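You operate a simulated robot arm through the tools that you are given. There is no shell and no other tool. Be economical: measure what you need, move in short steps, check, and stop when the job is done.

Carry out the task below with a simulated robot arm. There is one attempt and no reset: what you move stays moved.

Task
Heat the cylinder to 60 with the immersion.
Fine: open the cold feed before you switch on, set the thermostat, shut its lid, watch the temperature gauge get there.
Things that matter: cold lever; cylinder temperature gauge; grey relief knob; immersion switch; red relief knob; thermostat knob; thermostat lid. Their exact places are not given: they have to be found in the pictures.

It is judged by the outcome, as a careful person would: the job done as asked, and still so three seconds after it is handed in. It fails if anything else is knocked over, pushed out of place, dropped, spilled or broken. Lids that push on must go on centred and level and be pressed home; caps that screw on are set level and turned clockwise until they are tight.

Robot
A 6-joint arm with a fingered hand, hanging from a carriage that runs on a gantry, over the field with the corners [-2399, 429], [-2403, -1051], [97, -1057], [101, 423] (x, y) and turns from -345 to 343 degrees about z. Base frame: it is fixed where the carriage stands at the start and does not move with it; the origin is on the floor, on the carriage's upright axis, x ahead of it, y to its left, z up. Lengths are in mm, angles in degrees, forces in N, time in s.
With the tool pointing down near the work surface it reaches from about 100 to 360 mm from the robot's upright axis, wherever it stands. Its first joint turns from -166.0 to 166.0 degrees. Places, roughly: cold lever [600, -200, 700]; cylinder temperature gauge [600, -400, 1300]; grey relief knob [600, -700, 1100]; immersion switch [600, -400, 1100]; red relief knob [600, -700, 1300]; thermostat knob [600, -400, 1000]; thermostat lid [600, -400, 1000]. Payload 3.7 kg.
The TCP is the grasp point between the finger pads, 26 mm short of the fingertips. In the tool frame z runs along the fingers and y along their closing line. The gripper opens to 156 mm. The gripper's body begins 73 mm behind the TCP. The gripper is a hand of 4 fingers: y runs from the thumb to the fingers, the wrist lies at [0, 0, -239] in the tool frame, and closing takes about 1.5 s.
Orientation is that of the tool frame in the base frame, as a unit quaternion [w, x, y, z]. With the fingers straight down and closing along the base's y, the tool's x points along the base's -x, its y along +y and its z along -z.

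Tools
- The arm moves only by the tool drive_tool. Its argument "plan" is a list of rows, each a list of 2 entries, a list of its own where there are three numbers: the shift along the base's x, y, z in units of 50 mm (1.0 is 50 mm), then the turn, a rotation vector about the base's x, y, z in units of 6 degrees (1.0 is 6 degrees). In form: [[[dx, dy, dz], [ax, ay, az]], ...]. A call has 1 to 8 rows; each row shifts and turns the commanded pose from where the row before left it. "jaw" is the opening, from 0 (shut) to 1 (fully open), set as the call begins (left out, the last holds). A call with a number of a shift or a turn outside -1 to 1 is refused whole. Each row takes 0.2 s and may step no farther than 50 mm and 8.6 degrees from the row before; otherwise, or with a gripper value out of range, the whole call is refused. A pose out of reach is approached as far as the arm can. The call stops where the force on the tool passes 40 N (or 10 N more than at its start, if that is more) or the arm is blocked; 0.2 s more then pass. The fingers move at their own pace (about 45 mm/s each) and stop on an object; they squeeze with about 21 N. The grip force told is the motor's: it shows also when the fingers shut on nothing. Time passes only in rows, and 0.2 s behind the last, so rows that do not move let the fingers close. It gives the time, the measured TCP pose, the force on the tool (base axes), the opening and the grip force at its end, in the units of the frame above (readings bear some noise), with the torque about the TCP (base axes, N m) and any sound that the robot's microphone picked up.
- Cameras (640 x 400 px; columns grow to the right, rows downward): "scene" is now at [249.3, -32.2, 1679.6]; the picture's right is [-0.59, -0.81, 0.00], its down [-0.69, 0.51, -0.51] and it looks along [0.41, -0.30, -0.86] (base axes); focal length 271 px, centre (320, 200). "wrist" rides on the gripper at [58, -58, -91] in the tool frame; the picture's right is [0.71, 0.71, 0.00], its down [-0.53, 0.53, -0.67] and it looks along [-0.47, 0.47, 0.74] (tool axes); focal length 265 px, centre (320, 200).
- camera(camera): a new picture of that camera. The clock stands still meanwhile.
- move_column(by): slides the trunk up (or, below 0, down) by that many mm; the arm and the scene camera ride with it, the base frame stays. It gives what a move gives, with no picture.
- steer(legs): drives the robot by 1 to 6 legs, each [ahead, left, turn to the left] in mm, mm and degrees, along the robot's own axes; the way and the turn of a leg run together, so that a leg with both is an arc; at most 1500 mm and 180 degrees a leg. The arm and the cameras ride along, it lands a little off, and it stops where it bumps. It keeps to its track: a leg is cut to what the track allows. It gives what a move gives.
- set_grasp(shape): the hand has 4 fingers and takes this shape, open, in about a second: jaw (thumb against the fingers, like two jaws); tri (thumb and two fingers); tip (a fingertip pinch); poke (one finger out to press); point (the index stretched); flat (the hand flat); cup (the hand cupped); fist (a fist). The gripper value then closes the fingers along that shape, each until it touches; the sizes above hold for jaw. It gives what a move gives, with no picture.
- pan_tilt(pan, tilt): turns the head with the scene camera to pan (to the left, within 155 degrees either way) and tilt (down, from -29 to 69), counted from straight ahead of the robot. It gives what a move gives.
- pixel_to_xyz(camera, pixels): for up to 12 pixels [column, row] of the newest picture of that camera ("zoom" is the newest enlarged one), the place [x, y, z] in the base frame of the surface seen there, good to about 2 mm, but the place of the scene camera against the robot may be out by one fixed shift of up to 12 mm in any direction. The clock stands still meanwhile.
- zoom(camera, box): a new picture of the part [left, top, right, bottom] of that camera's present view, enlarged. The clock stands still meanwhile.
- close_job(): hands the job in; it is judged then, once.

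Go step by step. Measure first, check grasps and placings, and put right what went wrong. The budget is 80 turns and 60 pictures, counting those below and the enlarged ones. Unless the task says otherwise, let go and move clear before handing in, and close with one line.

The tools are called after "Request:" as name(argument=value, ...) on one line, values as JSON. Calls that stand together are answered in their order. drive_tool: Moves the arm, as the interface text tells. Its arguments: {"type":"object","properties":{"plan":{"type":"array","items":{"type":"array"}},"jaw":{"type":"number"}},"required":["plan"]} The other tools are called the same way: move_column (by) slides the trunk up or down; set_grasp (shape) gives the hand a shape; steer (legs) drives the base; pan_tilt (pan, tilt) turns the head that bears the scene camera; camera (camera) takes a picture; pixel_to_xyz (camera, pixels) gives the place of the surface under pixels of a picture; zoom (camera, box) takes an enlarged picture of a part of a camera's view; close_job () hands the job in.

At the start:

```text
clock: 0.0
tool_pos: [382.7, -214.1, 999.8]
ee_rot: [0.0, -0.001, 1.0, 0.0]
contact_force: [-0.4, 0.3, 0.3]
torque: [0.04, 0.0, 0.02]
width: 156.1
grip_force: 0.0
shape: jaw
trunk travel left (down, up): [-521.0, 158.0]
robot x, y, heading: [0.3, 0.2, -0.1]
head pan, tilt: [-36.3, 59.1]
```

scene: 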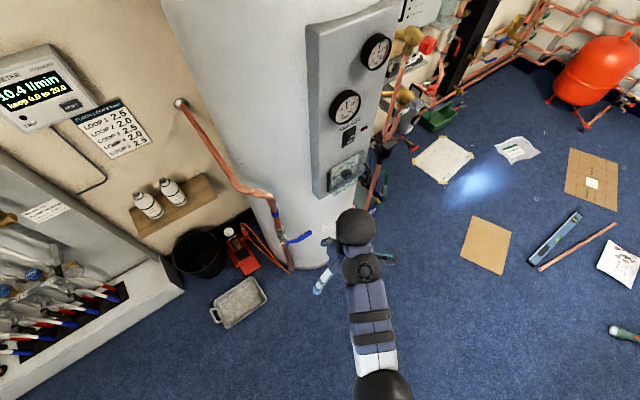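
wrist: 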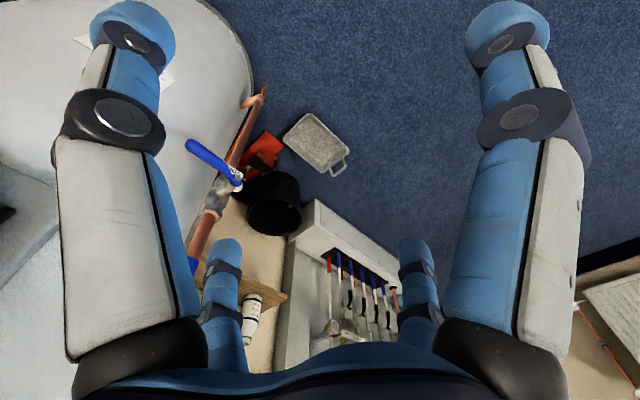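

The cylinder with its panel (gauges near (375,50), (345,107), switch (348,135), thermostat (347,172)) and the blue cold lever (295,238) are visible. I'll tilt the head up a little to see the panel better.

Request:
pan_tilt(pan=-46, tilt=45)

Request:
camera(camera="scene")

Request:
zoom(camera="scene", box=[220, 60, 460, 210])

```text
clock: 0.8
tool_pos: [382.1, -213.6, 1000.2]
ee_rot: [0.0, 0.0, 1.0, 0.0]
contact_force: [0.0, 0.4, -0.6]
torque: [-0.03, 0.02, -0.02]
width: 155.8
grip_force: 0.0
shape: jaw
trunk travel left (down, up): [-521.0, 158.0]
robot x, y, heading: [1.3, 2.4, 0.3]
head pan, tilt: [-46.0, 45.0]
```

```text
57 pictures are left
```

scene: 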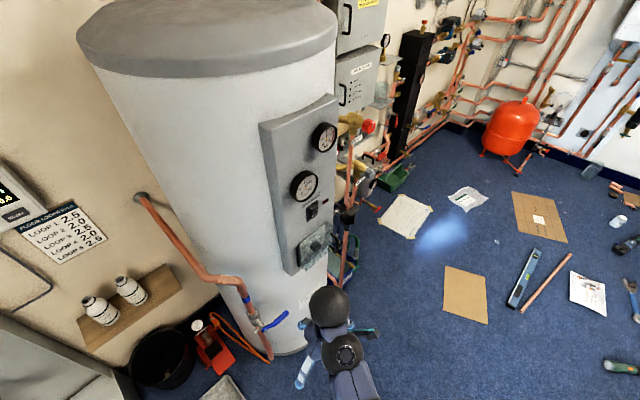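

```text
2.67 times, centred on (340, 135) of scene
```

zoom: 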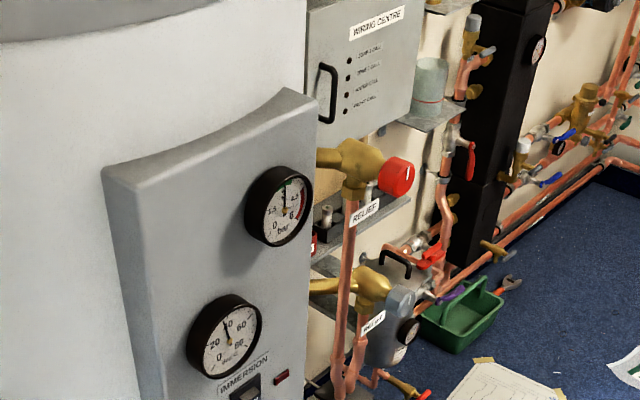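

The panel faces roughly -x/-y. Next I'll zoom on the lower panel and the lever, and measure them.

Request:
zoom(camera="scene", box=[264, 160, 360, 280])

Request:
pixel_to_xyz(camera="scene", pixels=[[263, 124], [335, 95], [291, 270], [328, 247], [304, 186], [312, 210], [313, 245], [284, 315], [262, 330], [253, 322], [370, 127], [325, 137]])

Request:
zoom(camera="scene", box=[200, 260, 320, 360])

```text
3.33 times, centred on (312, 220) of scene
```

zoom: 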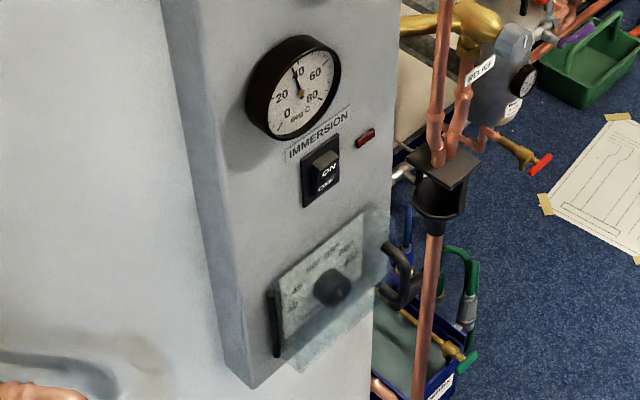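

```text
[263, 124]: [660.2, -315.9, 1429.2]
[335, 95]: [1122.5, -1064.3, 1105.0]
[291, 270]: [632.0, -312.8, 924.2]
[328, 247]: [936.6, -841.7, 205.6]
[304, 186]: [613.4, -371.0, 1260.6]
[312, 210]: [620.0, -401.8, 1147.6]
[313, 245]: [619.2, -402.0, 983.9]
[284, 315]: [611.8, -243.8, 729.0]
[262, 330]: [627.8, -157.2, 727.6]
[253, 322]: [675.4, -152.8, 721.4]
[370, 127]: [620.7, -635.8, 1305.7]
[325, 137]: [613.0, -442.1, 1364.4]
```

```text
4.00 times, centred on (260, 310) of scene
```

zoom: 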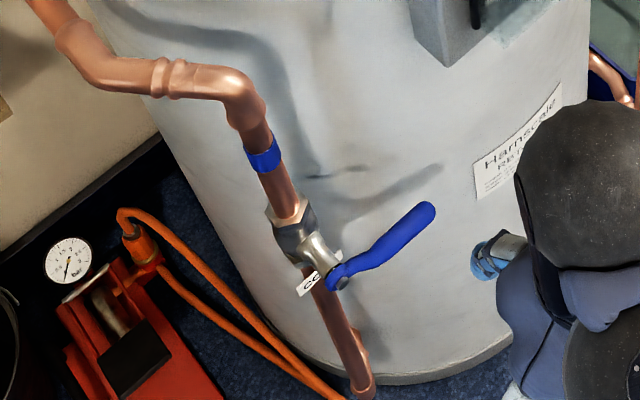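

The lever lies level (across the upright pipe, so shut), pivot about (628,-157,727) and tip beyond (612,-244,729). The panel faces -x at x≈618. I'll back off, go in front of the panel and lower the trunk for a straight look.

Request:
steer(legs=[[-250, 0, 0], [0, -300, 0]])

Request:
move_column(by=-250)

Request:
pan_tilt(pan=0, tilt=30)

Request:
camera(camera="scene")

```text
clock: 4.2
tool_pos: [131.7, -515.1, 999.5]
ee_rot: [0.0, 0.001, 1.0, 0.0]
contact_force: [0.2, -0.2, -0.2]
torque: [-0.02, 0.02, 0.01]
width: 155.9
grip_force: 0.0
shape: jaw
trunk travel left (down, up): [-521.0, 158.0]
robot x, y, heading: [-249.6, -301.5, -0.1]
head pan, tilt: [-46.0, 45.0]
```

```text
clock: 6.8
tool_pos: [132.1, -514.4, 750.8]
ee_rot: [0.0, 0.001, 1.0, -0.001]
contact_force: [-0.4, -0.7, 0.4]
torque: [0.01, 0.0, 0.0]
width: 155.8
grip_force: 0.0
shape: jaw
trunk travel left (down, up): [-271.0, 408.0]
robot x, y, heading: [-251.2, -303.6, -0.2]
head pan, tilt: [-46.0, 45.0]
```

```text
clock: 8.0
tool_pos: [131.7, -514.2, 749.6]
ee_rot: [0.001, 0.001, 1.0, 0.0]
contact_force: [0.2, 0.6, -0.1]
torque: [-0.01, 0.02, 0.03]
width: 156.0
grip_force: 0.0
shape: jaw
trunk travel left (down, up): [-271.0, 408.0]
robot x, y, heading: [-252.5, -302.2, -0.2]
head pan, tilt: [0.0, 30.0]
```

```text
53 pictures are left
```

scene: 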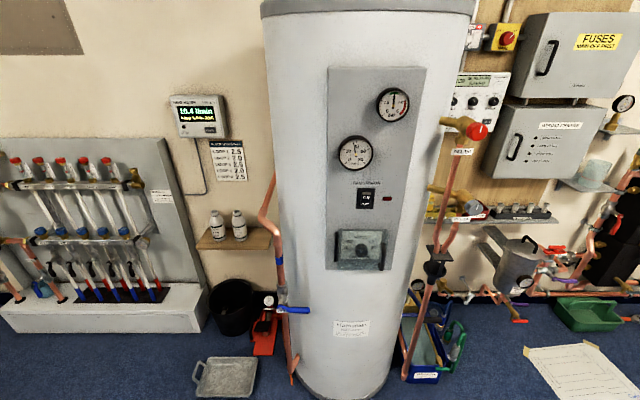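

Request:
zoom(camera="scene", box=[320, 180, 416, 280])

Request:
pixel_to_xyz(camera="zoom", pixels=[[100, 220], [440, 220], [100, 350], [430, 350], [240, 280], [405, 290], [260, 110], [370, 100], [265, 85], [60, 60], [270, 230], [300, 130]])

Request:
zoom(camera="scene", box=[250, 240, 350, 340])

Request:
pixel_to_xyz(camera="zoom", pixels=[[185, 275], [220, 282], [250, 280], [280, 280], [320, 280], [350, 282], [374, 282], [200, 200], [200, 350]])

```text
4.00 times, centred on (368, 230) of scene
```

zoom: 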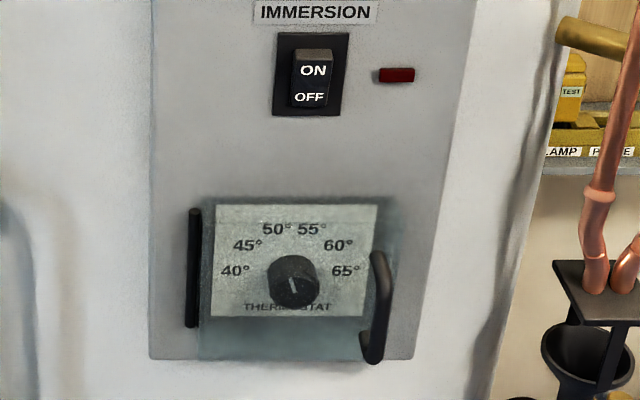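

```text
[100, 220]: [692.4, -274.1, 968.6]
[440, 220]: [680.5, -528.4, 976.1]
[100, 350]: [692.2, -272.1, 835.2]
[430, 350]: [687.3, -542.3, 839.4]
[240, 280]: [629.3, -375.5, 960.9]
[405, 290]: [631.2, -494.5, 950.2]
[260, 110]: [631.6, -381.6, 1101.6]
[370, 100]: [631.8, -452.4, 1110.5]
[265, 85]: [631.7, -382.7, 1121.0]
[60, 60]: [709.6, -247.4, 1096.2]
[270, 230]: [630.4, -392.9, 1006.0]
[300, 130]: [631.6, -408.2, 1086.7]
```

```text
4.00 times, centred on (300, 290) of scene
```

zoom: 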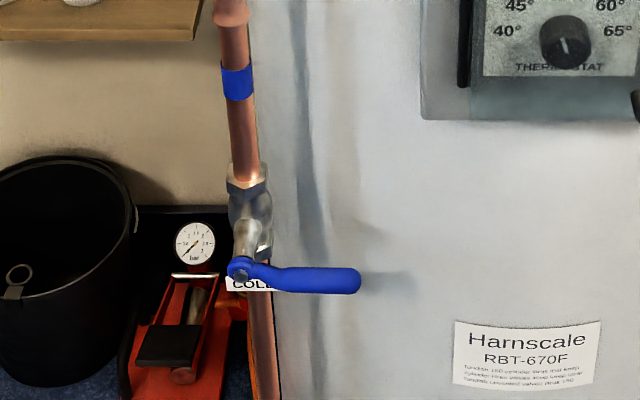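

```text
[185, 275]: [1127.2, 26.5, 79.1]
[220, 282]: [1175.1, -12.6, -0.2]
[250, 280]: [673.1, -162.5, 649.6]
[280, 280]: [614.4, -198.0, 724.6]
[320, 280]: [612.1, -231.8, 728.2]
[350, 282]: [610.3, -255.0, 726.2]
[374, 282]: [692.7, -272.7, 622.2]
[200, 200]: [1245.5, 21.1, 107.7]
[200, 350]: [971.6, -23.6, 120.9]
```

The lid is a clear cover, hinged at left (193,265), handle at right (378,305), currently shut over the knob (292,282). I'll measure its handle, knob and switch precisely.

Request:
zoom(camera="scene", box=[344, 226, 388, 274])

Request:
pixel_to_xyz(camera="zoom", pixels=[[365, 105], [385, 160], [385, 210], [370, 265], [350, 300], [225, 180], [205, 150], [270, 200], [180, 190], [330, 110], [100, 300], [235, 150]])

Request:
zoom(camera="scene", box=[330, 70, 420, 210])

Request:
pixel_to_xyz(camera="zoom", pixels=[[250, 360], [253, 375], [130, 240], [225, 360]])

```text
8.33 times, centred on (366, 250) of scene
```

zoom: 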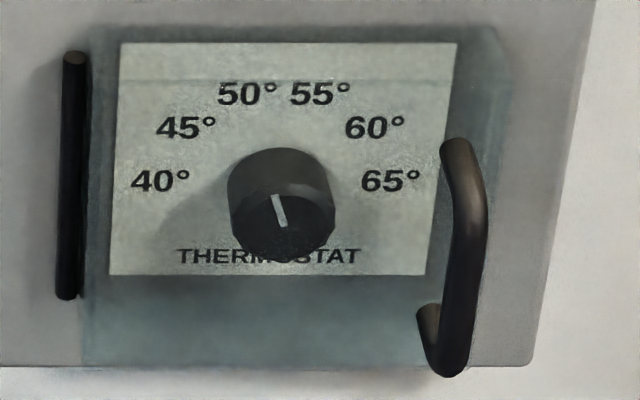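

```text
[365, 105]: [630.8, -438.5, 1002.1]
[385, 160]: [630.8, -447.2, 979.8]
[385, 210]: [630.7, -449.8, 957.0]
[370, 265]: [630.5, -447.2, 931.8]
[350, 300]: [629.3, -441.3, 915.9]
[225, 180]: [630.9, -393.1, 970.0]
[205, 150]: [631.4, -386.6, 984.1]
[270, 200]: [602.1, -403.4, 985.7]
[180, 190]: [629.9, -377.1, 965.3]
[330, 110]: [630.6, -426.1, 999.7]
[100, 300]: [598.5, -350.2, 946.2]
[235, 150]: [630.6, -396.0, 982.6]
```

```text
2.86 times, centred on (375, 140) of scene
```

zoom: 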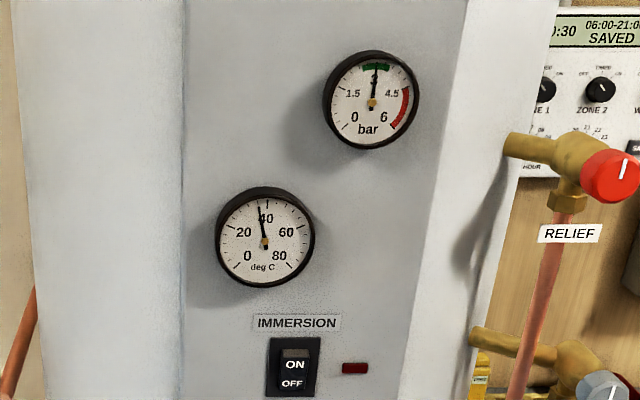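

```text
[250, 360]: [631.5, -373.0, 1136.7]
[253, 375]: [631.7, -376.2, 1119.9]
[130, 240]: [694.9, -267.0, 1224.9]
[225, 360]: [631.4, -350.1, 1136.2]
```

Request:
pixel_to_xyz(camera="scene", pixels=[[384.2, 252.4], [384.2, 256], [383.8, 262], [382.2, 244], [381.6, 268.5], [361.2, 251.2], [361.2, 248], [336.5, 250], [386, 232], [364.5, 196], [364.9, 203], [365.3, 208]])

Request:
camera(camera="wrist")

```text
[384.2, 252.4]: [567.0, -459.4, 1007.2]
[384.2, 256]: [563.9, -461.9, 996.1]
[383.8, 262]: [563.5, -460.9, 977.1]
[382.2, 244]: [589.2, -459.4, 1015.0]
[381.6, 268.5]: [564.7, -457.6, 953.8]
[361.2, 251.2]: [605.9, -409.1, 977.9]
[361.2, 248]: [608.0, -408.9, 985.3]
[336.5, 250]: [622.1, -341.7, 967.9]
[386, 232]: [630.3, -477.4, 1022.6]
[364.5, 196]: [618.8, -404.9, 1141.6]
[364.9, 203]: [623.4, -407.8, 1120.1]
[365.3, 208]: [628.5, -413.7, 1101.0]
```

```text
48 pictures are left
```

wrist: 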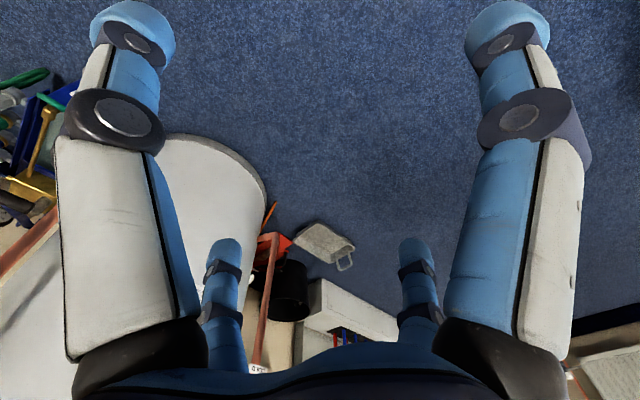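

Handle bar: x≈570, y≈-461, z 955–1010; lid pane at x≈598; knob centre ≈(605,-408,978), pointing at 50, so it needs about +72° clockwise to 60. I turn the hand to point along +x, raising and advancing the TCP so that the wrist stays put.

Request:
drive_tool(plan=[[[0.32, 0, 0.32], [0, -1, 0]], [[0.32, 0, 0.32], [0, -1, 0]], [[0.32, 0, 0.32], [0, -1, 0]], [[0.32, 0, 0.32], [0, -1, 0]], [[0.32, 0, 0.32], [0, -1, 0]], [[0.32, 0, 0.32], [0, -1, 0]], [[0.32, 0, 0.32], [0, -1, 0]], [[0.32, 0, 0.32], [0, -1, 0]]])

Request:
drive_tool(plan=[[[0.32, 0, 0.32], [0, -1, 0]], [[0.32, 0, 0.32], [0, -1, 0]], [[0.32, 0, 0.32], [0, -1, 0]], [[0.32, 0, 0.32], [0, -1, 0]], [[0.32, 0, 0.32], [0, -1, 0]], [[0.32, 0, 0.32], [0, -1, 0]], [[0.32, 0, 0.32], [0, -1, 0]], [[0, 0, 0], [0, 0, 0]]])

Request:
camera(camera="wrist")

Request:
camera(camera="scene")

```text
clock: 9.8
tool_pos: [249.4, -470.5, 889.4]
ee_rot: [0.381, 0.002, 0.925, 0.0]
contact_force: [-0.5, -0.6, 0.1]
torque: [0.03, -0.01, 0.01]
width: 155.9
grip_force: 0.1
shape: jaw
out of reach, approached as far as the arm can: row 6, 7, 8
trunk travel left (down, up): [-271.0, 408.0]
robot x, y, heading: [-248.4, -302.3, -0.0]
head pan, tilt: [0.0, 30.0]
```

```text
clock: 11.6
tool_pos: [279.8, -364.9, 1048.6]
ee_rot: [0.599, 0.007, 0.801, -0.001]
contact_force: [0.9, -0.5, 0.1]
torque: [-0.03, 0.01, 0.01]
width: 156.0
grip_force: 0.1
shape: jaw
out of reach, approached as far as the arm can: row 1, 2, 3, 4, 5, 6, 7
trunk travel left (down, up): [-271.0, 408.0]
robot x, y, heading: [-249.8, -298.4, -0.0]
head pan, tilt: [0.0, 30.0]
```

```text
47 pictures are left
```

wrist: 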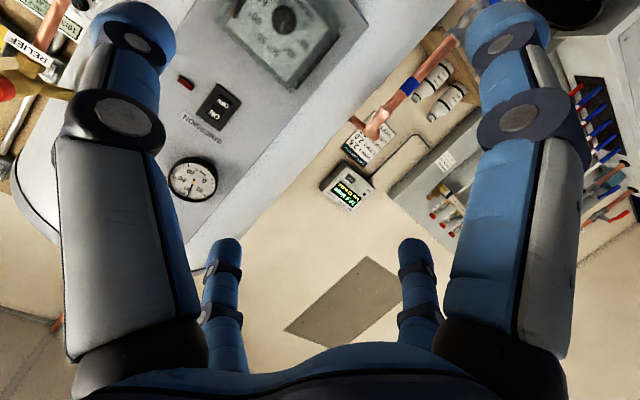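

```text
46 pictures are left
```

scene: 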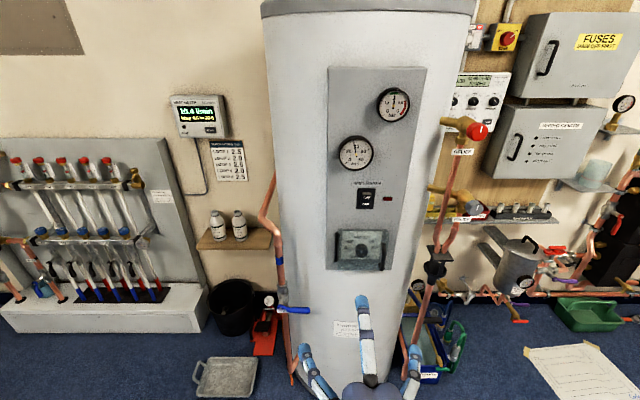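

The hand reached its limit at about 530 mm out, 16° short of level. I pull it back, lower to z≈980 and finish the turn.

Request:
drive_tool(plan=[[[-0.6, 0, -0.4], [0, -0.6, 0]], [[-0.6, 0, -0.4], [0, -0.6, 0]], [[-0.6, 0, -0.3], [0, -0.6, 0]], [[-0.4, 0, -0.2], [0, -0.5, 0]], [[0, 0, 0], [0, -0.4, 0]], [[0, 0, 0], [0, 0, 0]]])

```text
clock: 13.0
tool_pos: [236.1, -359.2, 1106.4]
ee_rot: [0.684, 0.01, 0.729, 0.001]
contact_force: [-0.2, -1.0, -0.4]
torque: [-0.02, -0.01, 0.02]
width: 156.1
grip_force: 0.0
shape: jaw
out of reach, approached as far as the arm can: row 1, 2, 3, 4, 5
trunk travel left (down, up): [-271.0, 408.0]
robot x, y, heading: [-253.2, -302.0, 0.1]
head pan, tilt: [0.0, 30.0]
```

Request:
drive_tool(plan=[[[-0.3, 0.8, 0], [0, 0, 0]], [[-0.3, 0.8, 0], [0, 0, 0]], [[-0.3, 0.8, 0], [0, 0, 0]], [[-0.3, 0.8, 0], [0, 0, 0]], [[0, 0, 0], [0, 0, 0]], [[0, 0, 0], [0, 0, 0]]])

```text
clock: 14.4
tool_pos: [230.3, -252.7, 1089.7]
ee_rot: [0.683, 0.009, 0.73, 0.002]
contact_force: [-0.2, 0.0, -0.2]
torque: [0.0, 0.01, 0.02]
width: 155.6
grip_force: 0.2
shape: jaw
out of reach, approached as far as the arm can: row 1, 2, 3, 4
trunk travel left (down, up): [-271.0, 408.0]
robot x, y, heading: [-250.5, -303.0, 0.0]
head pan, tilt: [0.0, 30.0]
```

Request:
drive_tool(plan=[[[0.4, 0, 0.8], [0, 0, 0]], [[0.4, 0, 0.8], [0, 0, 0]], [[0, 0, 0], [0, -0.6, 0]], [[0, 0, 0], [0, 0, 0]]])

```text
clock: 15.4
tool_pos: [292.5, -258.4, 1151.9]
ee_rot: [0.698, 0.008, 0.716, -0.006]
contact_force: [-0.1, -0.6, 0.7]
torque: [0.0, 0.02, -0.01]
width: 156.0
grip_force: 0.1
shape: jaw
out of reach, approached as far as the arm can: row 1, 2, 3
trunk travel left (down, up): [-271.0, 408.0]
robot x, y, heading: [-251.7, -295.2, 0.0]
head pan, tilt: [0.0, 30.0]
```

Request:
drive_tool(plan=[[[0, 0, 0.8], [0, 0, 0]], [[0, 0, 0.8], [0, -0.25, 0]], [[0, 0, 0.4], [0, 0, 0]], [[0, 0, 0], [0, 0, 0]]])

Request:
drive_tool(plan=[[[0.5, 0, 0], [0, 0, 0]], [[0.5, 0, 0], [0, 0, 0]], [[0, 0, 0], [0, 0, 0]]])

```text
clock: 16.4
tool_pos: [322.2, -255.9, 1231.7]
ee_rot: [0.716, 0.012, 0.698, 0.004]
contact_force: [0.7, -0.2, -1.1]
torque: [0.03, -0.01, 0.0]
width: 155.9
grip_force: 0.1
shape: jaw
out of reach, approached as far as the arm can: row 1, 2, 3
trunk travel left (down, up): [-271.0, 408.0]
robot x, y, heading: [-250.5, -303.0, -0.2]
head pan, tilt: [0.0, 30.0]
```

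```text
clock: 17.2
tool_pos: [370.4, -255.9, 1231.1]
ee_rot: [0.715, 0.01, 0.699, 0.001]
contact_force: [-0.8, 0.0, 0.7]
torque: [0.0, 0.02, -0.03]
width: 156.2
grip_force: 0.0
shape: jaw
trunk travel left (down, up): [-271.0, 408.0]
robot x, y, heading: [-249.3, -295.5, -0.0]
head pan, tilt: [0.0, 30.0]
```

At z 1231 (200 below the head) the level hand reaches well. I drop the trunk so this band sits at the handle's height, and shift sideways to the handle's y.

Request:
move_column(by=-250)

Request:
steer(legs=[[0, -205, 0]])

Request:
drive_tool(plan=[[[0, 0, 0], [-0.2, 0.22, 0]], [[0, 0, 0], [0, 0, 0]]])

Request:
camera(camera="wrist")

Request:
camera(camera="scene")

```text
clock: 19.7
tool_pos: [371.2, -255.4, 981.9]
ee_rot: [0.715, 0.009, 0.699, 0.002]
contact_force: [0.6, 0.8, -0.3]
torque: [0.01, 0.03, 0.02]
width: 155.9
grip_force: 0.1
shape: jaw
trunk travel left (down, up): [-21.0, 658.0]
robot x, y, heading: [-251.9, -297.8, 0.0]
head pan, tilt: [0.0, 30.0]
```

```text
clock: 21.4
tool_pos: [370.6, -462.4, 981.8]
ee_rot: [0.715, 0.01, 0.699, 0.001]
contact_force: [-0.1, 0.0, 0.1]
torque: [0.01, -0.03, 0.03]
width: 155.9
grip_force: 0.1
shape: jaw
trunk travel left (down, up): [-21.0, 658.0]
robot x, y, heading: [-250.8, -505.6, -0.3]
head pan, tilt: [0.0, 30.0]
```

```text
clock: 22.0
tool_pos: [369.7, -462.2, 983.2]
ee_rot: [0.707, 0.003, 0.707, -0.007]
contact_force: [0.0, 0.5, 1.1]
torque: [0.0, 0.01, 0.02]
width: 155.9
grip_force: 0.1
shape: jaw
trunk travel left (down, up): [-21.0, 658.0]
robot x, y, heading: [-251.9, -504.6, -0.2]
head pan, tilt: [0.0, 30.0]
```

```text
45 pictures are left
```

wrist: 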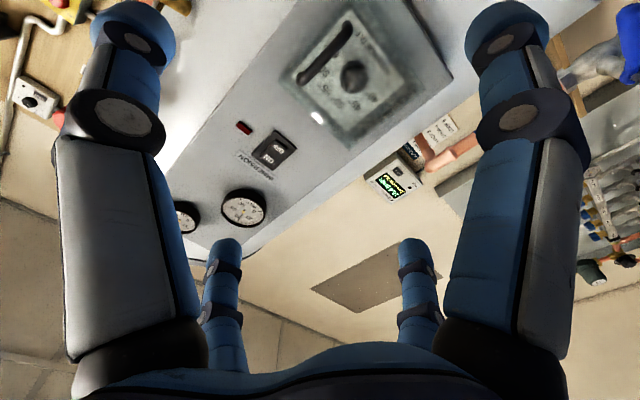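

```text
44 pictures are left
```

scene: 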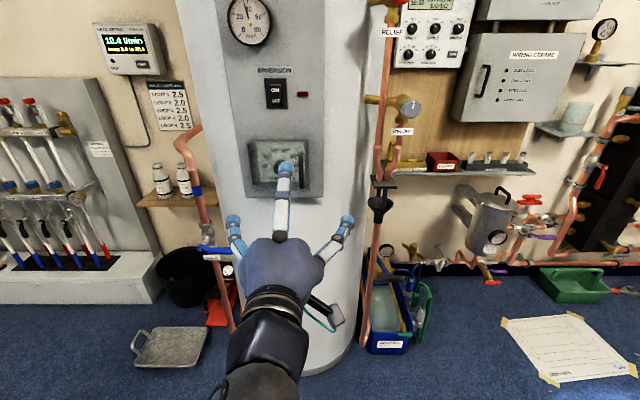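

The hand is four fingers set crosswise. I'll try the "tip" shape and look at it, as the lid handle is a thin vertical bar.

Request:
set_grasp(shape="tip")

Request:
camera(camera="wrist")

Request:
camera(camera="scene")

Request:
pixel_to_xyz(camera="wrist", pixels=[[320, 48], [350, 28], [305, 75], [355, 75], [265, 165], [276, 150]])

```text
clock: 22.9
tool_pos: [369.2, -462.4, 981.6]
ee_rot: [0.707, 0.003, 0.707, -0.006]
contact_force: [-0.8, -0.1, -0.2]
torque: [-0.03, -0.01, -0.02]
width: 156.1
grip_force: 0.0
shape: tip
trunk travel left (down, up): [-21.0, 658.0]
robot x, y, heading: [-249.9, -506.8, -0.4]
head pan, tilt: [0.0, 30.0]
```

```text
43 pictures are left
```

wrist: 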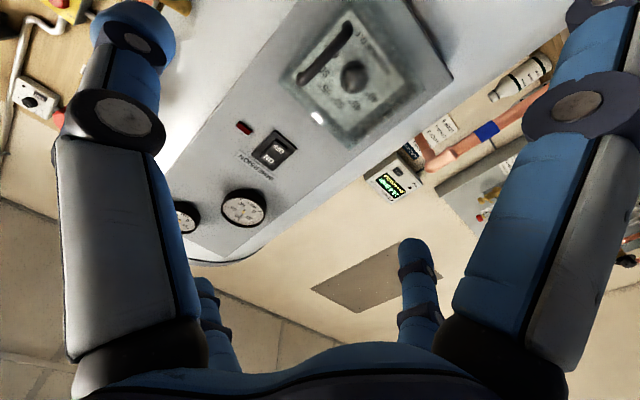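

```text
42 pictures are left
```

scene: 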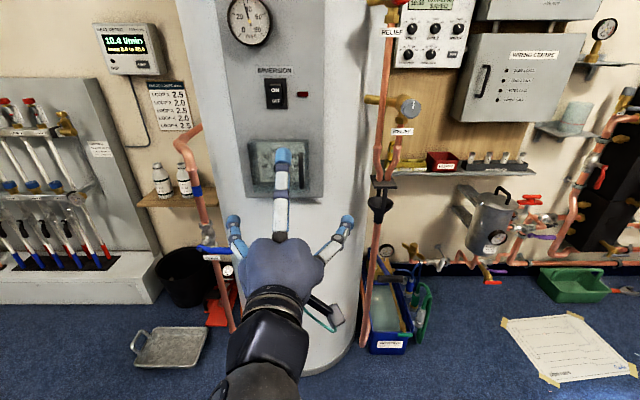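

```text
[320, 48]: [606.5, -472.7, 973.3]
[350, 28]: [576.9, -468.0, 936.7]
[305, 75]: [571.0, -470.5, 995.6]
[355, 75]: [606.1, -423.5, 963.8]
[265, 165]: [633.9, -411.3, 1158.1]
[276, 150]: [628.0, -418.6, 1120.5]
```

In "tip" the thumb (-y) and one finger (+y) pinch while the others spread away. The wrist camera puts the handle at y≈-470, x≈572 (the scene camera is off by about (-7,+10)). Zooming the wrist view for precise figures.

Request:
zoom(camera="wrist", box=[270, 0, 430, 110])

```text
3.64 times, centred on (350, 55) of wrist
```

zoom: 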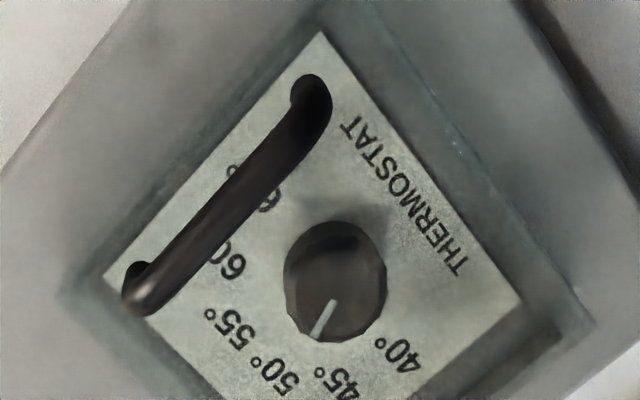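

Request:
pixel_to_xyz(camera="zoom", pixels=[[315, 105], [270, 150], [235, 190], [200, 230], [160, 280], [130, 300], [135, 270], [330, 310], [360, 300], [340, 270], [310, 90], [540, 360]])

```text
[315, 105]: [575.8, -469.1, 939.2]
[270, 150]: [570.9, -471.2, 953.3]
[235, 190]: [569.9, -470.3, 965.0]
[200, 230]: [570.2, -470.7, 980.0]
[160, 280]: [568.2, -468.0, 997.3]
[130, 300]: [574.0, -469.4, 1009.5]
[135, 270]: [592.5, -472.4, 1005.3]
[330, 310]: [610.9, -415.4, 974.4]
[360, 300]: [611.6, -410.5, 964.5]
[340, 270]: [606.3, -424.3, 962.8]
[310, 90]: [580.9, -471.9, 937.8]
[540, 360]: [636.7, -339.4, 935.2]
```

Handle centre ≈(574,-471,973), knob face ≈(611,-417,968). I advance the base 165 with the fingers part-closed, then correct with the arm.

Request:
steer(legs=[[160, 0, 0]])

Request:
drive_tool(plan=[[[0, -0.1, -0.1], [0, 0, 0]], [[0, -0.08, -0.08], [0, 0, 0]], [[0, 0, 0], [0, 0, 0]], [[0, 0, 0], [0, 0, 0]]], jaw=0.4)

Request:
camera(camera="wrist")

```text
clock: 24.3
tool_pos: [529.8, -462.6, 981.9]
ee_rot: [0.708, 0.002, 0.707, -0.006]
contact_force: [-0.2, 0.8, -0.2]
torque: [-0.04, 0.03, 0.0]
width: 155.9
grip_force: 0.0
shape: tip
trunk travel left (down, up): [-21.0, 658.0]
robot x, y, heading: [-89.8, -506.3, -0.3]
head pan, tilt: [0.0, 30.0]
```

```text
clock: 25.3
tool_pos: [529.2, -472.2, 973.0]
ee_rot: [0.707, 0.002, 0.707, -0.006]
contact_force: [-0.3, 0.1, -1.2]
torque: [0.0, 0.01, 0.04]
width: 67.8
grip_force: 0.1
shape: tip
trunk travel left (down, up): [-21.0, 658.0]
robot x, y, heading: [-91.0, -503.4, 0.1]
head pan, tilt: [0.0, 30.0]
```

```text
40 pictures are left
```

wrist: 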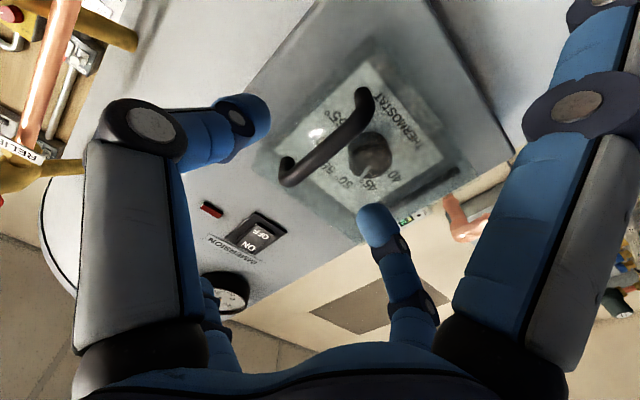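

Thumb and finger straddle the bar line. I advance to x≈564 and close.

Request:
drive_tool(plan=[[[0.35, 0.03, 0], [0, 0, 0]], [[0.35, 0, 0], [0, 0, 0]], [[0, 0, 0], [0, 0, 0]]])

Request:
drive_tool(plan=[[[0, 0, 0], [0, 0, 0]], [[0, 0, 0], [0, 0, 0]], [[0, 0, 0], [0, 0, 0]], [[0, 0, 0], [0, 0, 0]], [[0, 0, 0], [0, 0, 0]]], jaw=0)

Request:
camera(camera="wrist")

```text
clock: 26.1
tool_pos: [564.4, -469.4, 972.0]
ee_rot: [0.707, 0.001, 0.707, -0.005]
contact_force: [-0.1, 0.7, 0.3]
torque: [-0.03, 0.0, -0.02]
width: 62.7
grip_force: 0.1
shape: tip
trunk travel left (down, up): [-21.0, 658.0]
robot x, y, heading: [-92.8, -504.3, -0.2]
head pan, tilt: [0.0, 30.0]
```

```text
clock: 27.3
tool_pos: [565.0, -469.2, 973.1]
ee_rot: [0.707, 0.002, 0.707, -0.005]
contact_force: [1.0, 1.9, -0.2]
torque: [0.0, 0.04, -0.02]
width: 0.2
grip_force: 20.7
shape: tip
trunk travel left (down, up): [-21.0, 658.0]
robot x, y, heading: [-93.8, -511.6, -0.2]
head pan, tilt: [0.0, 30.0]
```

```text
39 pictures are left
```

wrist: 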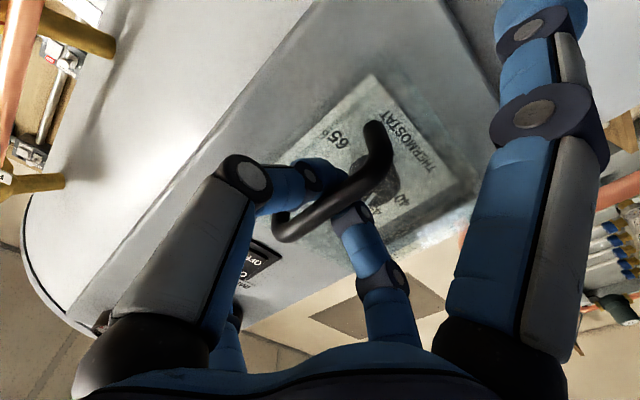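

The fingertips have closed round behind the bar (hooked). I pull along the hinge arc, gently first.

Request:
drive_tool(plan=[[[-0.18, 0.06, 0], [0, 0, -0.3]], [[-0.18, 0.1, 0], [0, 0, -0.3]], [[-0.17, 0.11, 0], [0, 0, -0.3]], [[-0.16, 0.12, 0], [0, 0, -0.3]], [[0, 0, 0], [0, 0, 0]]])

Request:
camera(camera="wrist")

```text
clock: 28.5
tool_pos: [530.9, -449.0, 973.4]
ee_rot: [0.706, 0.046, 0.705, -0.05]
contact_force: [9.9, 9.2, -0.7]
torque: [0.01, 0.0, -0.04]
width: 0.0
grip_force: 20.8
shape: tip
trunk travel left (down, up): [-21.0, 658.0]
robot x, y, heading: [-91.5, -508.1, -0.2]
head pan, tilt: [0.0, 30.0]
```

```text
38 pictures are left
```

wrist: 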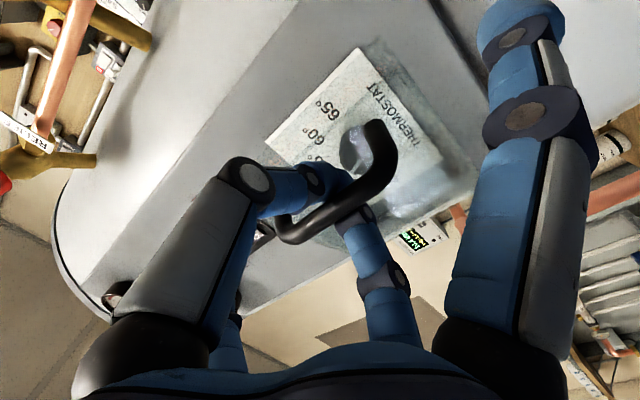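

The lid is swinging open. Continue along the arc with slightly more +y.

Request:
drive_tool(plan=[[[-0.15, 0.18, 0], [0, 0, -0.4]], [[-0.15, 0.18, 0], [0, 0, -0.4]], [[-0.13, 0.18, 0], [0, 0, -0.4]], [[-0.12, 0.19, 0], [0, 0, -0.4]], [[-0.1, 0.2, 0], [0, 0, -0.4]], [[-0.09, 0.2, 0], [0, 0, -0.4]], [[0, 0, 0], [0, 0, 0]]])

Request:
camera(camera="scene")

```text
clock: 30.1
tool_pos: [496.8, -392.1, 974.9]
ee_rot: [0.694, 0.135, 0.693, -0.139]
contact_force: [21.4, 5.0, -1.7]
torque: [-0.01, 0.01, -0.19]
width: 0.2
grip_force: 20.9
shape: tip
trunk travel left (down, up): [-21.0, 658.0]
robot x, y, heading: [-94.3, -505.5, -0.1]
head pan, tilt: [0.0, 30.0]
```

```text
37 pictures are left
```

scene: 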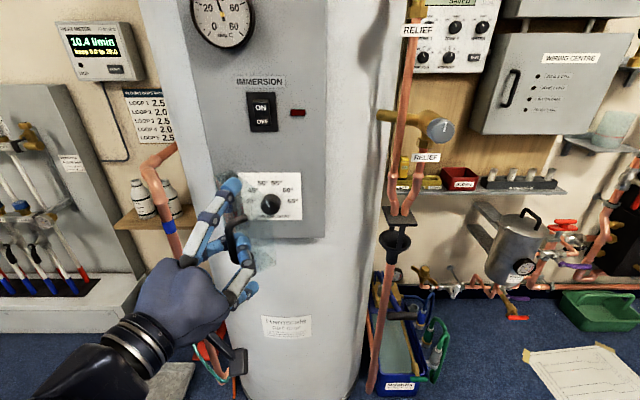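

Lid about 50° open. Continue mostly in +y, easing the outward pull.

Request:
drive_tool(plan=[[[0.02, 0.24, 0], [0, 0, -0.4]], [[-0.02, 0.24, 0], [0, 0, -0.4]], [[0, 0.24, 0], [0, 0, -0.4]], [[0.02, 0.24, 0], [0, 0, -0.4]], [[0.04, 0.24, 0], [0, 0, -0.4]], [[0.07, 0.24, 0], [0, 0, -0.3]], [[0, 0, 0], [0, 0, 0]]])

Request:
camera(camera="scene")

```text
clock: 31.7
tool_pos: [505.9, -324.0, 971.4]
ee_rot: [0.674, 0.216, 0.671, -0.22]
contact_force: [-0.2, -0.3, 0.0]
torque: [0.0, 0.01, 0.01]
width: 0.1
grip_force: 20.3
shape: tip
out of reach, approached as far as the arm can: row 6
trunk travel left (down, up): [-21.0, 658.0]
robot x, y, heading: [-89.5, -512.0, 0.1]
head pan, tilt: [0.0, 30.0]
```

```text
36 pictures are left
```

scene: 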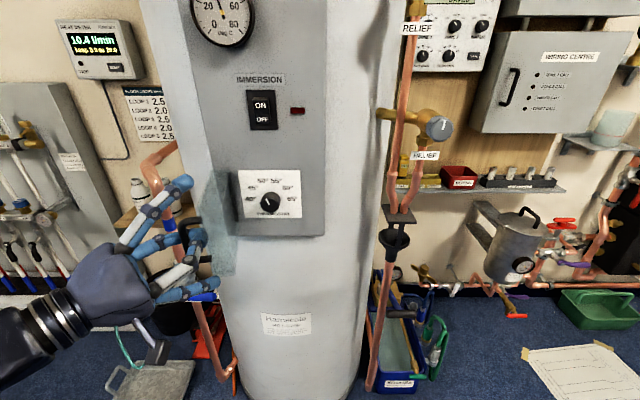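

The lid stands about 100° open. I open the fingers a bit and back away along the hand's axis.

Request:
drive_tool(plan=[[[0, 0, 0], [0, 0, 0]], [[0, 0, 0], [0, 0, 0]], [[0, 0, 0], [0, 0, 0]], [[-0.4, 0.28, 0], [0, 0, 0]], [[-0.4, 0.28, 0], [0, 0, 0]], [[-0.5, 0.2, 0], [0, 0, 0.5]], [[-0.6, 0, 0], [0, 0, 0.5]], [[0, 0, 0], [0, 0, 0]]], jaw=0.35)

Request:
zoom(camera="scene", box=[180, 130, 340, 250])

```text
clock: 33.5
tool_pos: [465.7, -312.2, 966.7]
ee_rot: [0.686, 0.179, 0.681, -0.185]
contact_force: [0.0, 0.2, 0.6]
torque: [-0.01, 0.01, -0.02]
width: 54.7
grip_force: 0.0
shape: tip
out of reach, approached as far as the arm can: row 4, 5, 6, 7
trunk travel left (down, up): [-21.0, 658.0]
robot x, y, heading: [-92.6, -510.1, 0.1]
head pan, tilt: [0.0, 30.0]
```

```text
3.33 times, centred on (260, 190) of scene
```

zoom: 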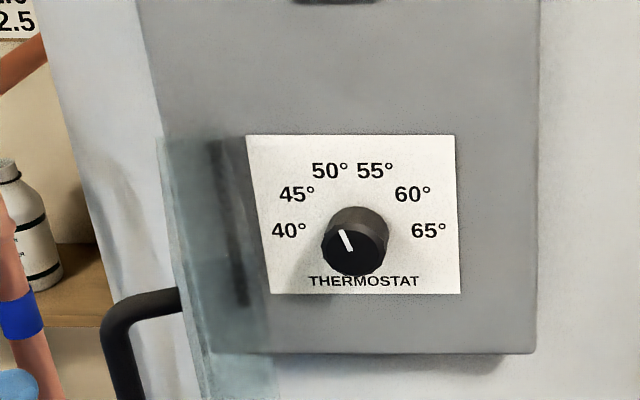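

The pointer reads about 50 or a bit under, and the lid is open at the left. I back the base off, switch to the four-finger jaw shape, and straighten the hand in yaw.

Request:
steer(legs=[[-120, 40, 0]])

Request:
set_grasp(shape="jaw")

Request:
drive_tool(plan=[[[0, -0.4, 0], [0, 0, 1]], [[0, -0.6, 0], [0, 0, 1]], [[0, -0.6, 0], [0, 0, 1]], [[0, -0.6, 0], [0, 0, 1]], [[0, -0.6, 0], [0, 0, 1]], [[0, -0.3, 0], [0, 0, 0]], [[0, 0, 0], [1, 0, 0]], [[0, 0, 0], [1, 0, 0]]], jaw=0.45)

Request:
drive_tool(plan=[[[0, 0, 0], [1, 0, 0]], [[0, 0, 0], [1, 0, 0]], [[0, 0, 0], [1, 0, 0]], [[0, 0, 0], [1, 0, 0]], [[0, 0, 0], [1, 0, 0]], [[0, 0, 0], [1, 0, 0]], [[0, 0, 0], [1, 0, 0]], [[0, 0, 0], [0, 0, 0]]])

Request:
camera(camera="wrist")

Request:
camera(camera="scene")

```text
clock: 34.8
tool_pos: [346.3, -272.4, 966.5]
ee_rot: [0.686, 0.179, 0.681, -0.184]
contact_force: [0.1, 0.5, -0.6]
torque: [-0.01, 0.0, 0.02]
width: 54.2
grip_force: 0.0
shape: tip
trunk travel left (down, up): [-21.0, 658.0]
robot x, y, heading: [-208.3, -469.9, -0.1]
head pan, tilt: [0.0, 30.0]
```

```text
clock: 35.6
tool_pos: [346.7, -272.9, 966.6]
ee_rot: [0.686, 0.178, 0.681, -0.184]
contact_force: [-0.1, 0.0, 0.0]
torque: [0.01, 0.03, -0.03]
width: 156.0
grip_force: 0.1
shape: jaw
trunk travel left (down, up): [-21.0, 658.0]
robot x, y, heading: [-214.4, -465.3, -0.0]
head pan, tilt: [0.0, 30.0]
```

```text
clock: 37.5
tool_pos: [354.7, -425.0, 961.8]
ee_rot: [0.707, 0.071, 0.7, 0.075]
contact_force: [-0.4, 0.4, 0.0]
torque: [0.03, 0.01, 0.0]
width: 70.5
grip_force: 0.0
shape: jaw
out of reach, approached as far as the arm can: row 4, 5
trunk travel left (down, up): [-21.0, 658.0]
robot x, y, heading: [-212.1, -464.3, 0.0]
head pan, tilt: [0.0, 30.0]
```

```text
clock: 39.2
tool_pos: [354.0, -425.9, 961.8]
ee_rot: [0.634, 0.318, 0.627, 0.321]
contact_force: [-0.2, -0.5, 0.3]
torque: [0.0, 0.01, 0.03]
width: 70.6
grip_force: 0.1
shape: jaw
trunk travel left (down, up): [-21.0, 658.0]
robot x, y, heading: [-211.1, -466.6, -0.0]
head pan, tilt: [0.0, 30.0]
```

```text
34 pictures are left
```

wrist: 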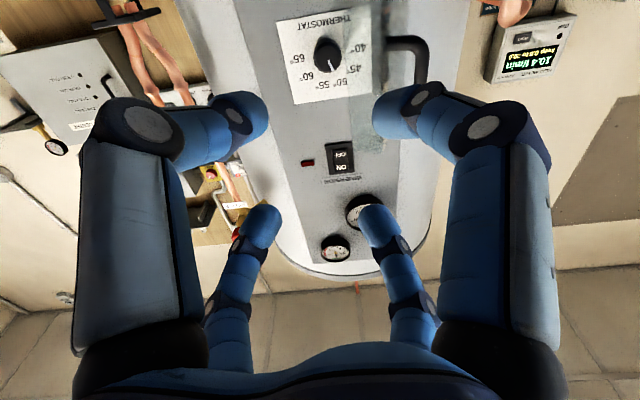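

```text
33 pictures are left
```

scene: 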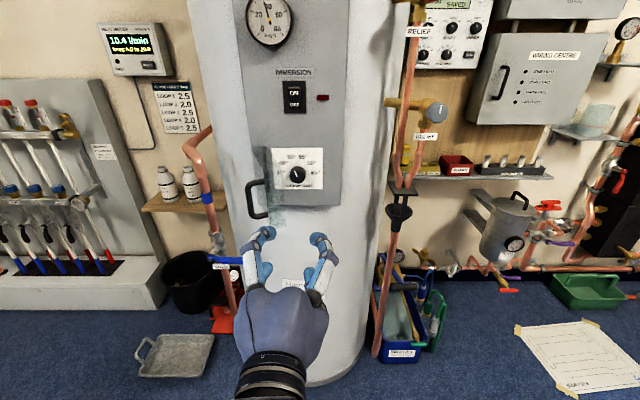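

The hand is in an X with a clear view. I measure the knob, lid and handle in the wrist view.

Request:
zoom(camera="wrist", box=[260, 0, 440, 110])

Request:
pixel_to_xyz(camera="wrist", pixels=[[317, 54], [326, 40], [343, 54], [328, 72], [328, 54], [324, 63], [425, 60], [405, 44], [375, 100], [344, 148], [344, 158], [344, 166]])

```text
3.56 times, centred on (350, 55) of wrist
```

zoom: 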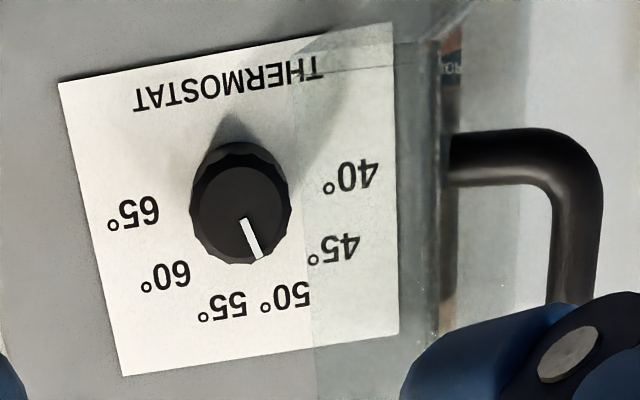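

```text
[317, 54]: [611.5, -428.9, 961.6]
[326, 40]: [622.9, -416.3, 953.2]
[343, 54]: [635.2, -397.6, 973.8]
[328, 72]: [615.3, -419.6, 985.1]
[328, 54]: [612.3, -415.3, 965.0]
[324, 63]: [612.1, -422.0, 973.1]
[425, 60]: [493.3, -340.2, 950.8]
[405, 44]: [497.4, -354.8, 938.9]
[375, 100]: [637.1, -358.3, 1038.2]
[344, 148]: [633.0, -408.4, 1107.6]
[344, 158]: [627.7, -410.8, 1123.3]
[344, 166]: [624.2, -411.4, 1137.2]
```

Pointer is exactly at 50 (-18°), knob centre (612,-416,967) radius ~14. The lid at 90° is too near the hand's body, so I first swing it wider: go in on its right, then sweep +y.

Request:
steer(legs=[[180, -25, 0]])

Request:
drive_tool(plan=[[[0, 0.3, 0], [0, 0, 0]], [[0, 0.3, 0], [0, 0, 0]], [[0, 0.3, 0], [0, 0, 0]], [[0, 0.3, 0], [0, 0, 0]], [[0, 0.3, 0], [0, 0, 0]], [[0, 0.2, 0], [0, 0, 0]], [[0, 0, 0], [0, 0, 0]]])

Request:
camera(camera="scene")

```text
clock: 40.8
tool_pos: [534.3, -452.3, 962.6]
ee_rot: [0.635, 0.32, 0.627, 0.319]
contact_force: [0.6, 0.2, -0.9]
torque: [0.0, 0.01, -0.02]
width: 70.3
grip_force: 0.1
shape: jaw
trunk travel left (down, up): [-21.0, 658.0]
robot x, y, heading: [-32.3, -493.9, -0.5]
head pan, tilt: [0.0, 30.0]
```

```text
clock: 42.4
tool_pos: [533.8, -368.1, 961.7]
ee_rot: [0.634, 0.32, 0.627, 0.319]
contact_force: [-0.9, 0.2, 0.6]
torque: [-0.01, -0.04, -0.02]
width: 70.5
grip_force: 0.0
shape: jaw
trunk travel left (down, up): [-21.0, 658.0]
robot x, y, heading: [-32.3, -490.4, -0.2]
head pan, tilt: [0.0, 30.0]
```

```text
31 pictures are left
```

scene: 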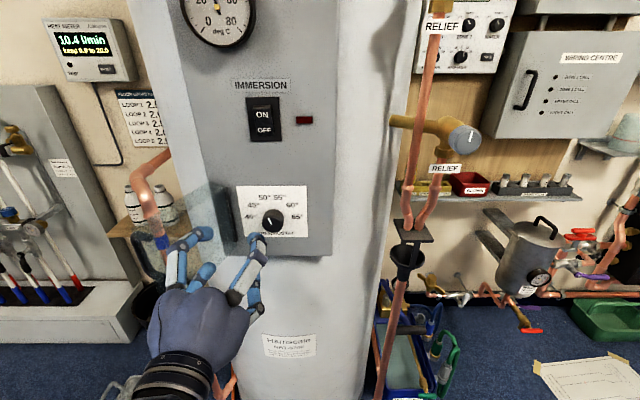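

The lid has swung wider. Now align with the knob (y -416, z 967) and advance.

Request:
drive_tool(plan=[[[0, -0.5, 0.05], [0, 0, 0]], [[0, -0.46, 0.05], [0, 0, 0]], [[0, 0, 0], [0, 0, 0]]])

Request:
steer(legs=[[35, 0, 0]])

Request:
camera(camera="wrist")

```text
clock: 43.2
tool_pos: [533.8, -414.7, 966.1]
ee_rot: [0.635, 0.32, 0.627, 0.32]
contact_force: [0.2, -1.0, 0.3]
torque: [-0.02, 0.02, -0.01]
width: 70.5
grip_force: 0.0
shape: jaw
trunk travel left (down, up): [-21.0, 658.0]
robot x, y, heading: [-32.7, -495.0, -0.5]
head pan, tilt: [0.0, 30.0]
```

```text
clock: 44.0
tool_pos: [568.3, -416.5, 966.7]
ee_rot: [0.635, 0.32, 0.627, 0.318]
contact_force: [-0.5, 0.7, -0.3]
torque: [-0.02, 0.02, 0.03]
width: 70.1
grip_force: 0.2
shape: jaw
trunk travel left (down, up): [-21.0, 658.0]
robot x, y, heading: [2.3, -490.1, -0.1]
head pan, tilt: [0.0, 30.0]
```

```text
30 pictures are left
```

wrist: 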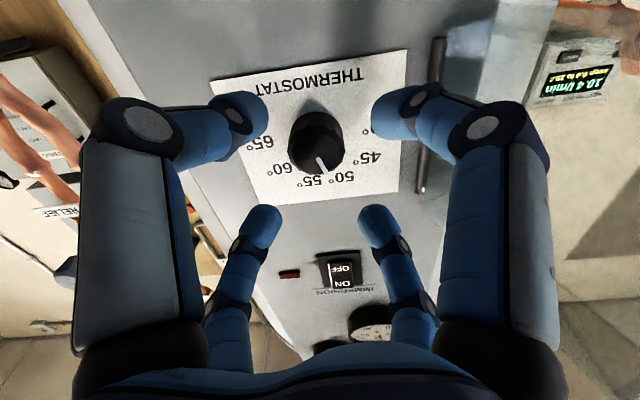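

Well centred. Advance 30 mm and close on the knob.

Request:
drive_tool(plan=[[[0.3, 0, 0], [0, 0, 0]], [[0.3, 0, 0], [0, 0, 0]], [[0, 0, 0], [0, 0, 0]]])

Request:
drive_tool(plan=[[[0, 0, 0], [0, 0, 0]], [[0, 0, 0], [0, 0, 0]], [[0, 0, 0], [0, 0, 0]], [[0, 0, 0], [0, 0, 0]], [[0, 0, 0], [0, 0, 0]]], jaw=0)

Request:
camera(camera="wrist")

```text
clock: 44.8
tool_pos: [599.1, -414.9, 967.5]
ee_rot: [0.634, 0.32, 0.627, 0.319]
contact_force: [0.4, -0.6, 0.0]
torque: [0.02, 0.03, 0.01]
width: 70.4
grip_force: 0.1
shape: jaw
trunk travel left (down, up): [-21.0, 658.0]
robot x, y, heading: [4.8, -491.4, -0.4]
head pan, tilt: [0.0, 30.0]
```

```text
clock: 46.0
tool_pos: [599.2, -415.7, 967.2]
ee_rot: [0.634, 0.319, 0.628, 0.32]
contact_force: [3.0, -0.6, -0.9]
torque: [0.04, 0.03, -0.01]
width: 27.7
grip_force: 20.7
shape: jaw
trunk travel left (down, up): [-21.0, 658.0]
robot x, y, heading: [-2.8, -492.0, -0.5]
head pan, tilt: [0.0, 30.0]
```

```text
29 pictures are left
```

wrist: 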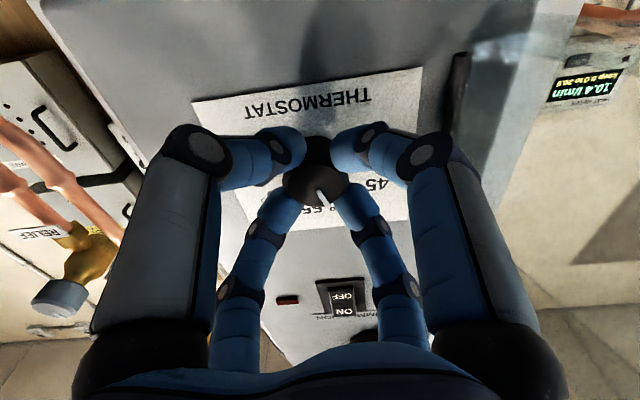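

Knob gripped (27.7 mm). Turn clockwise (+x) 72° in two goes.

Request:
drive_tool(plan=[[[0, 0, 0], [1, 0, 0]], [[0, 0, 0], [1, 0, 0]], [[0, 0, 0], [1, 0, 0]], [[0, 0, 0], [1, 0, 0]], [[0, 0, 0], [1, 0, 0]], [[0, 0, 0], [1, 0, 0]], [[0, 0, 0], [0, 0, 0]]])

Request:
drive_tool(plan=[[[0, 0, 0], [1, 0, 0]], [[0, 0, 0], [1, 0, 0]], [[0, 0, 0], [1, 0, 0]], [[0, 0, 0], [1, 0, 0]], [[0, 0, 0], [1, 0, 0]], [[0, 0, 0], [1, 0, 0]], [[0, 0, 0], [0, 0, 0]]])

Request:
camera(camera="wrist")

```text
clock: 47.6
tool_pos: [597.9, -414.9, 968.5]
ee_rot: [0.505, 0.501, 0.497, 0.497]
contact_force: [1.7, 2.7, 7.2]
torque: [-0.03, -0.17, 0.09]
width: 27.4
grip_force: 21.0
shape: jaw
trunk travel left (down, up): [-21.0, 658.0]
robot x, y, heading: [3.6, -495.1, -0.2]
head pan, tilt: [0.0, 30.0]
```

```text
clock: 49.2
tool_pos: [599.9, -415.7, 968.9]
ee_rot: [0.325, 0.631, 0.319, 0.627]
contact_force: [-3.8, 3.7, 17.3]
torque: [-0.05, -0.43, 0.08]
width: 27.1
grip_force: 20.9
shape: jaw
trunk travel left (down, up): [-21.0, 658.0]
robot x, y, heading: [2.5, -491.3, -0.1]
head pan, tilt: [0.0, 30.0]
```

```text
28 pictures are left
```

wrist: 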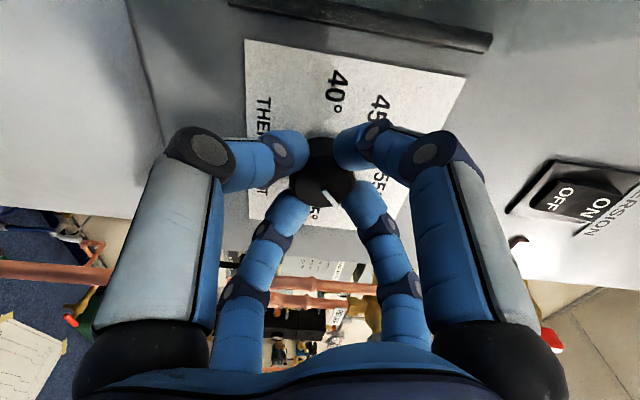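

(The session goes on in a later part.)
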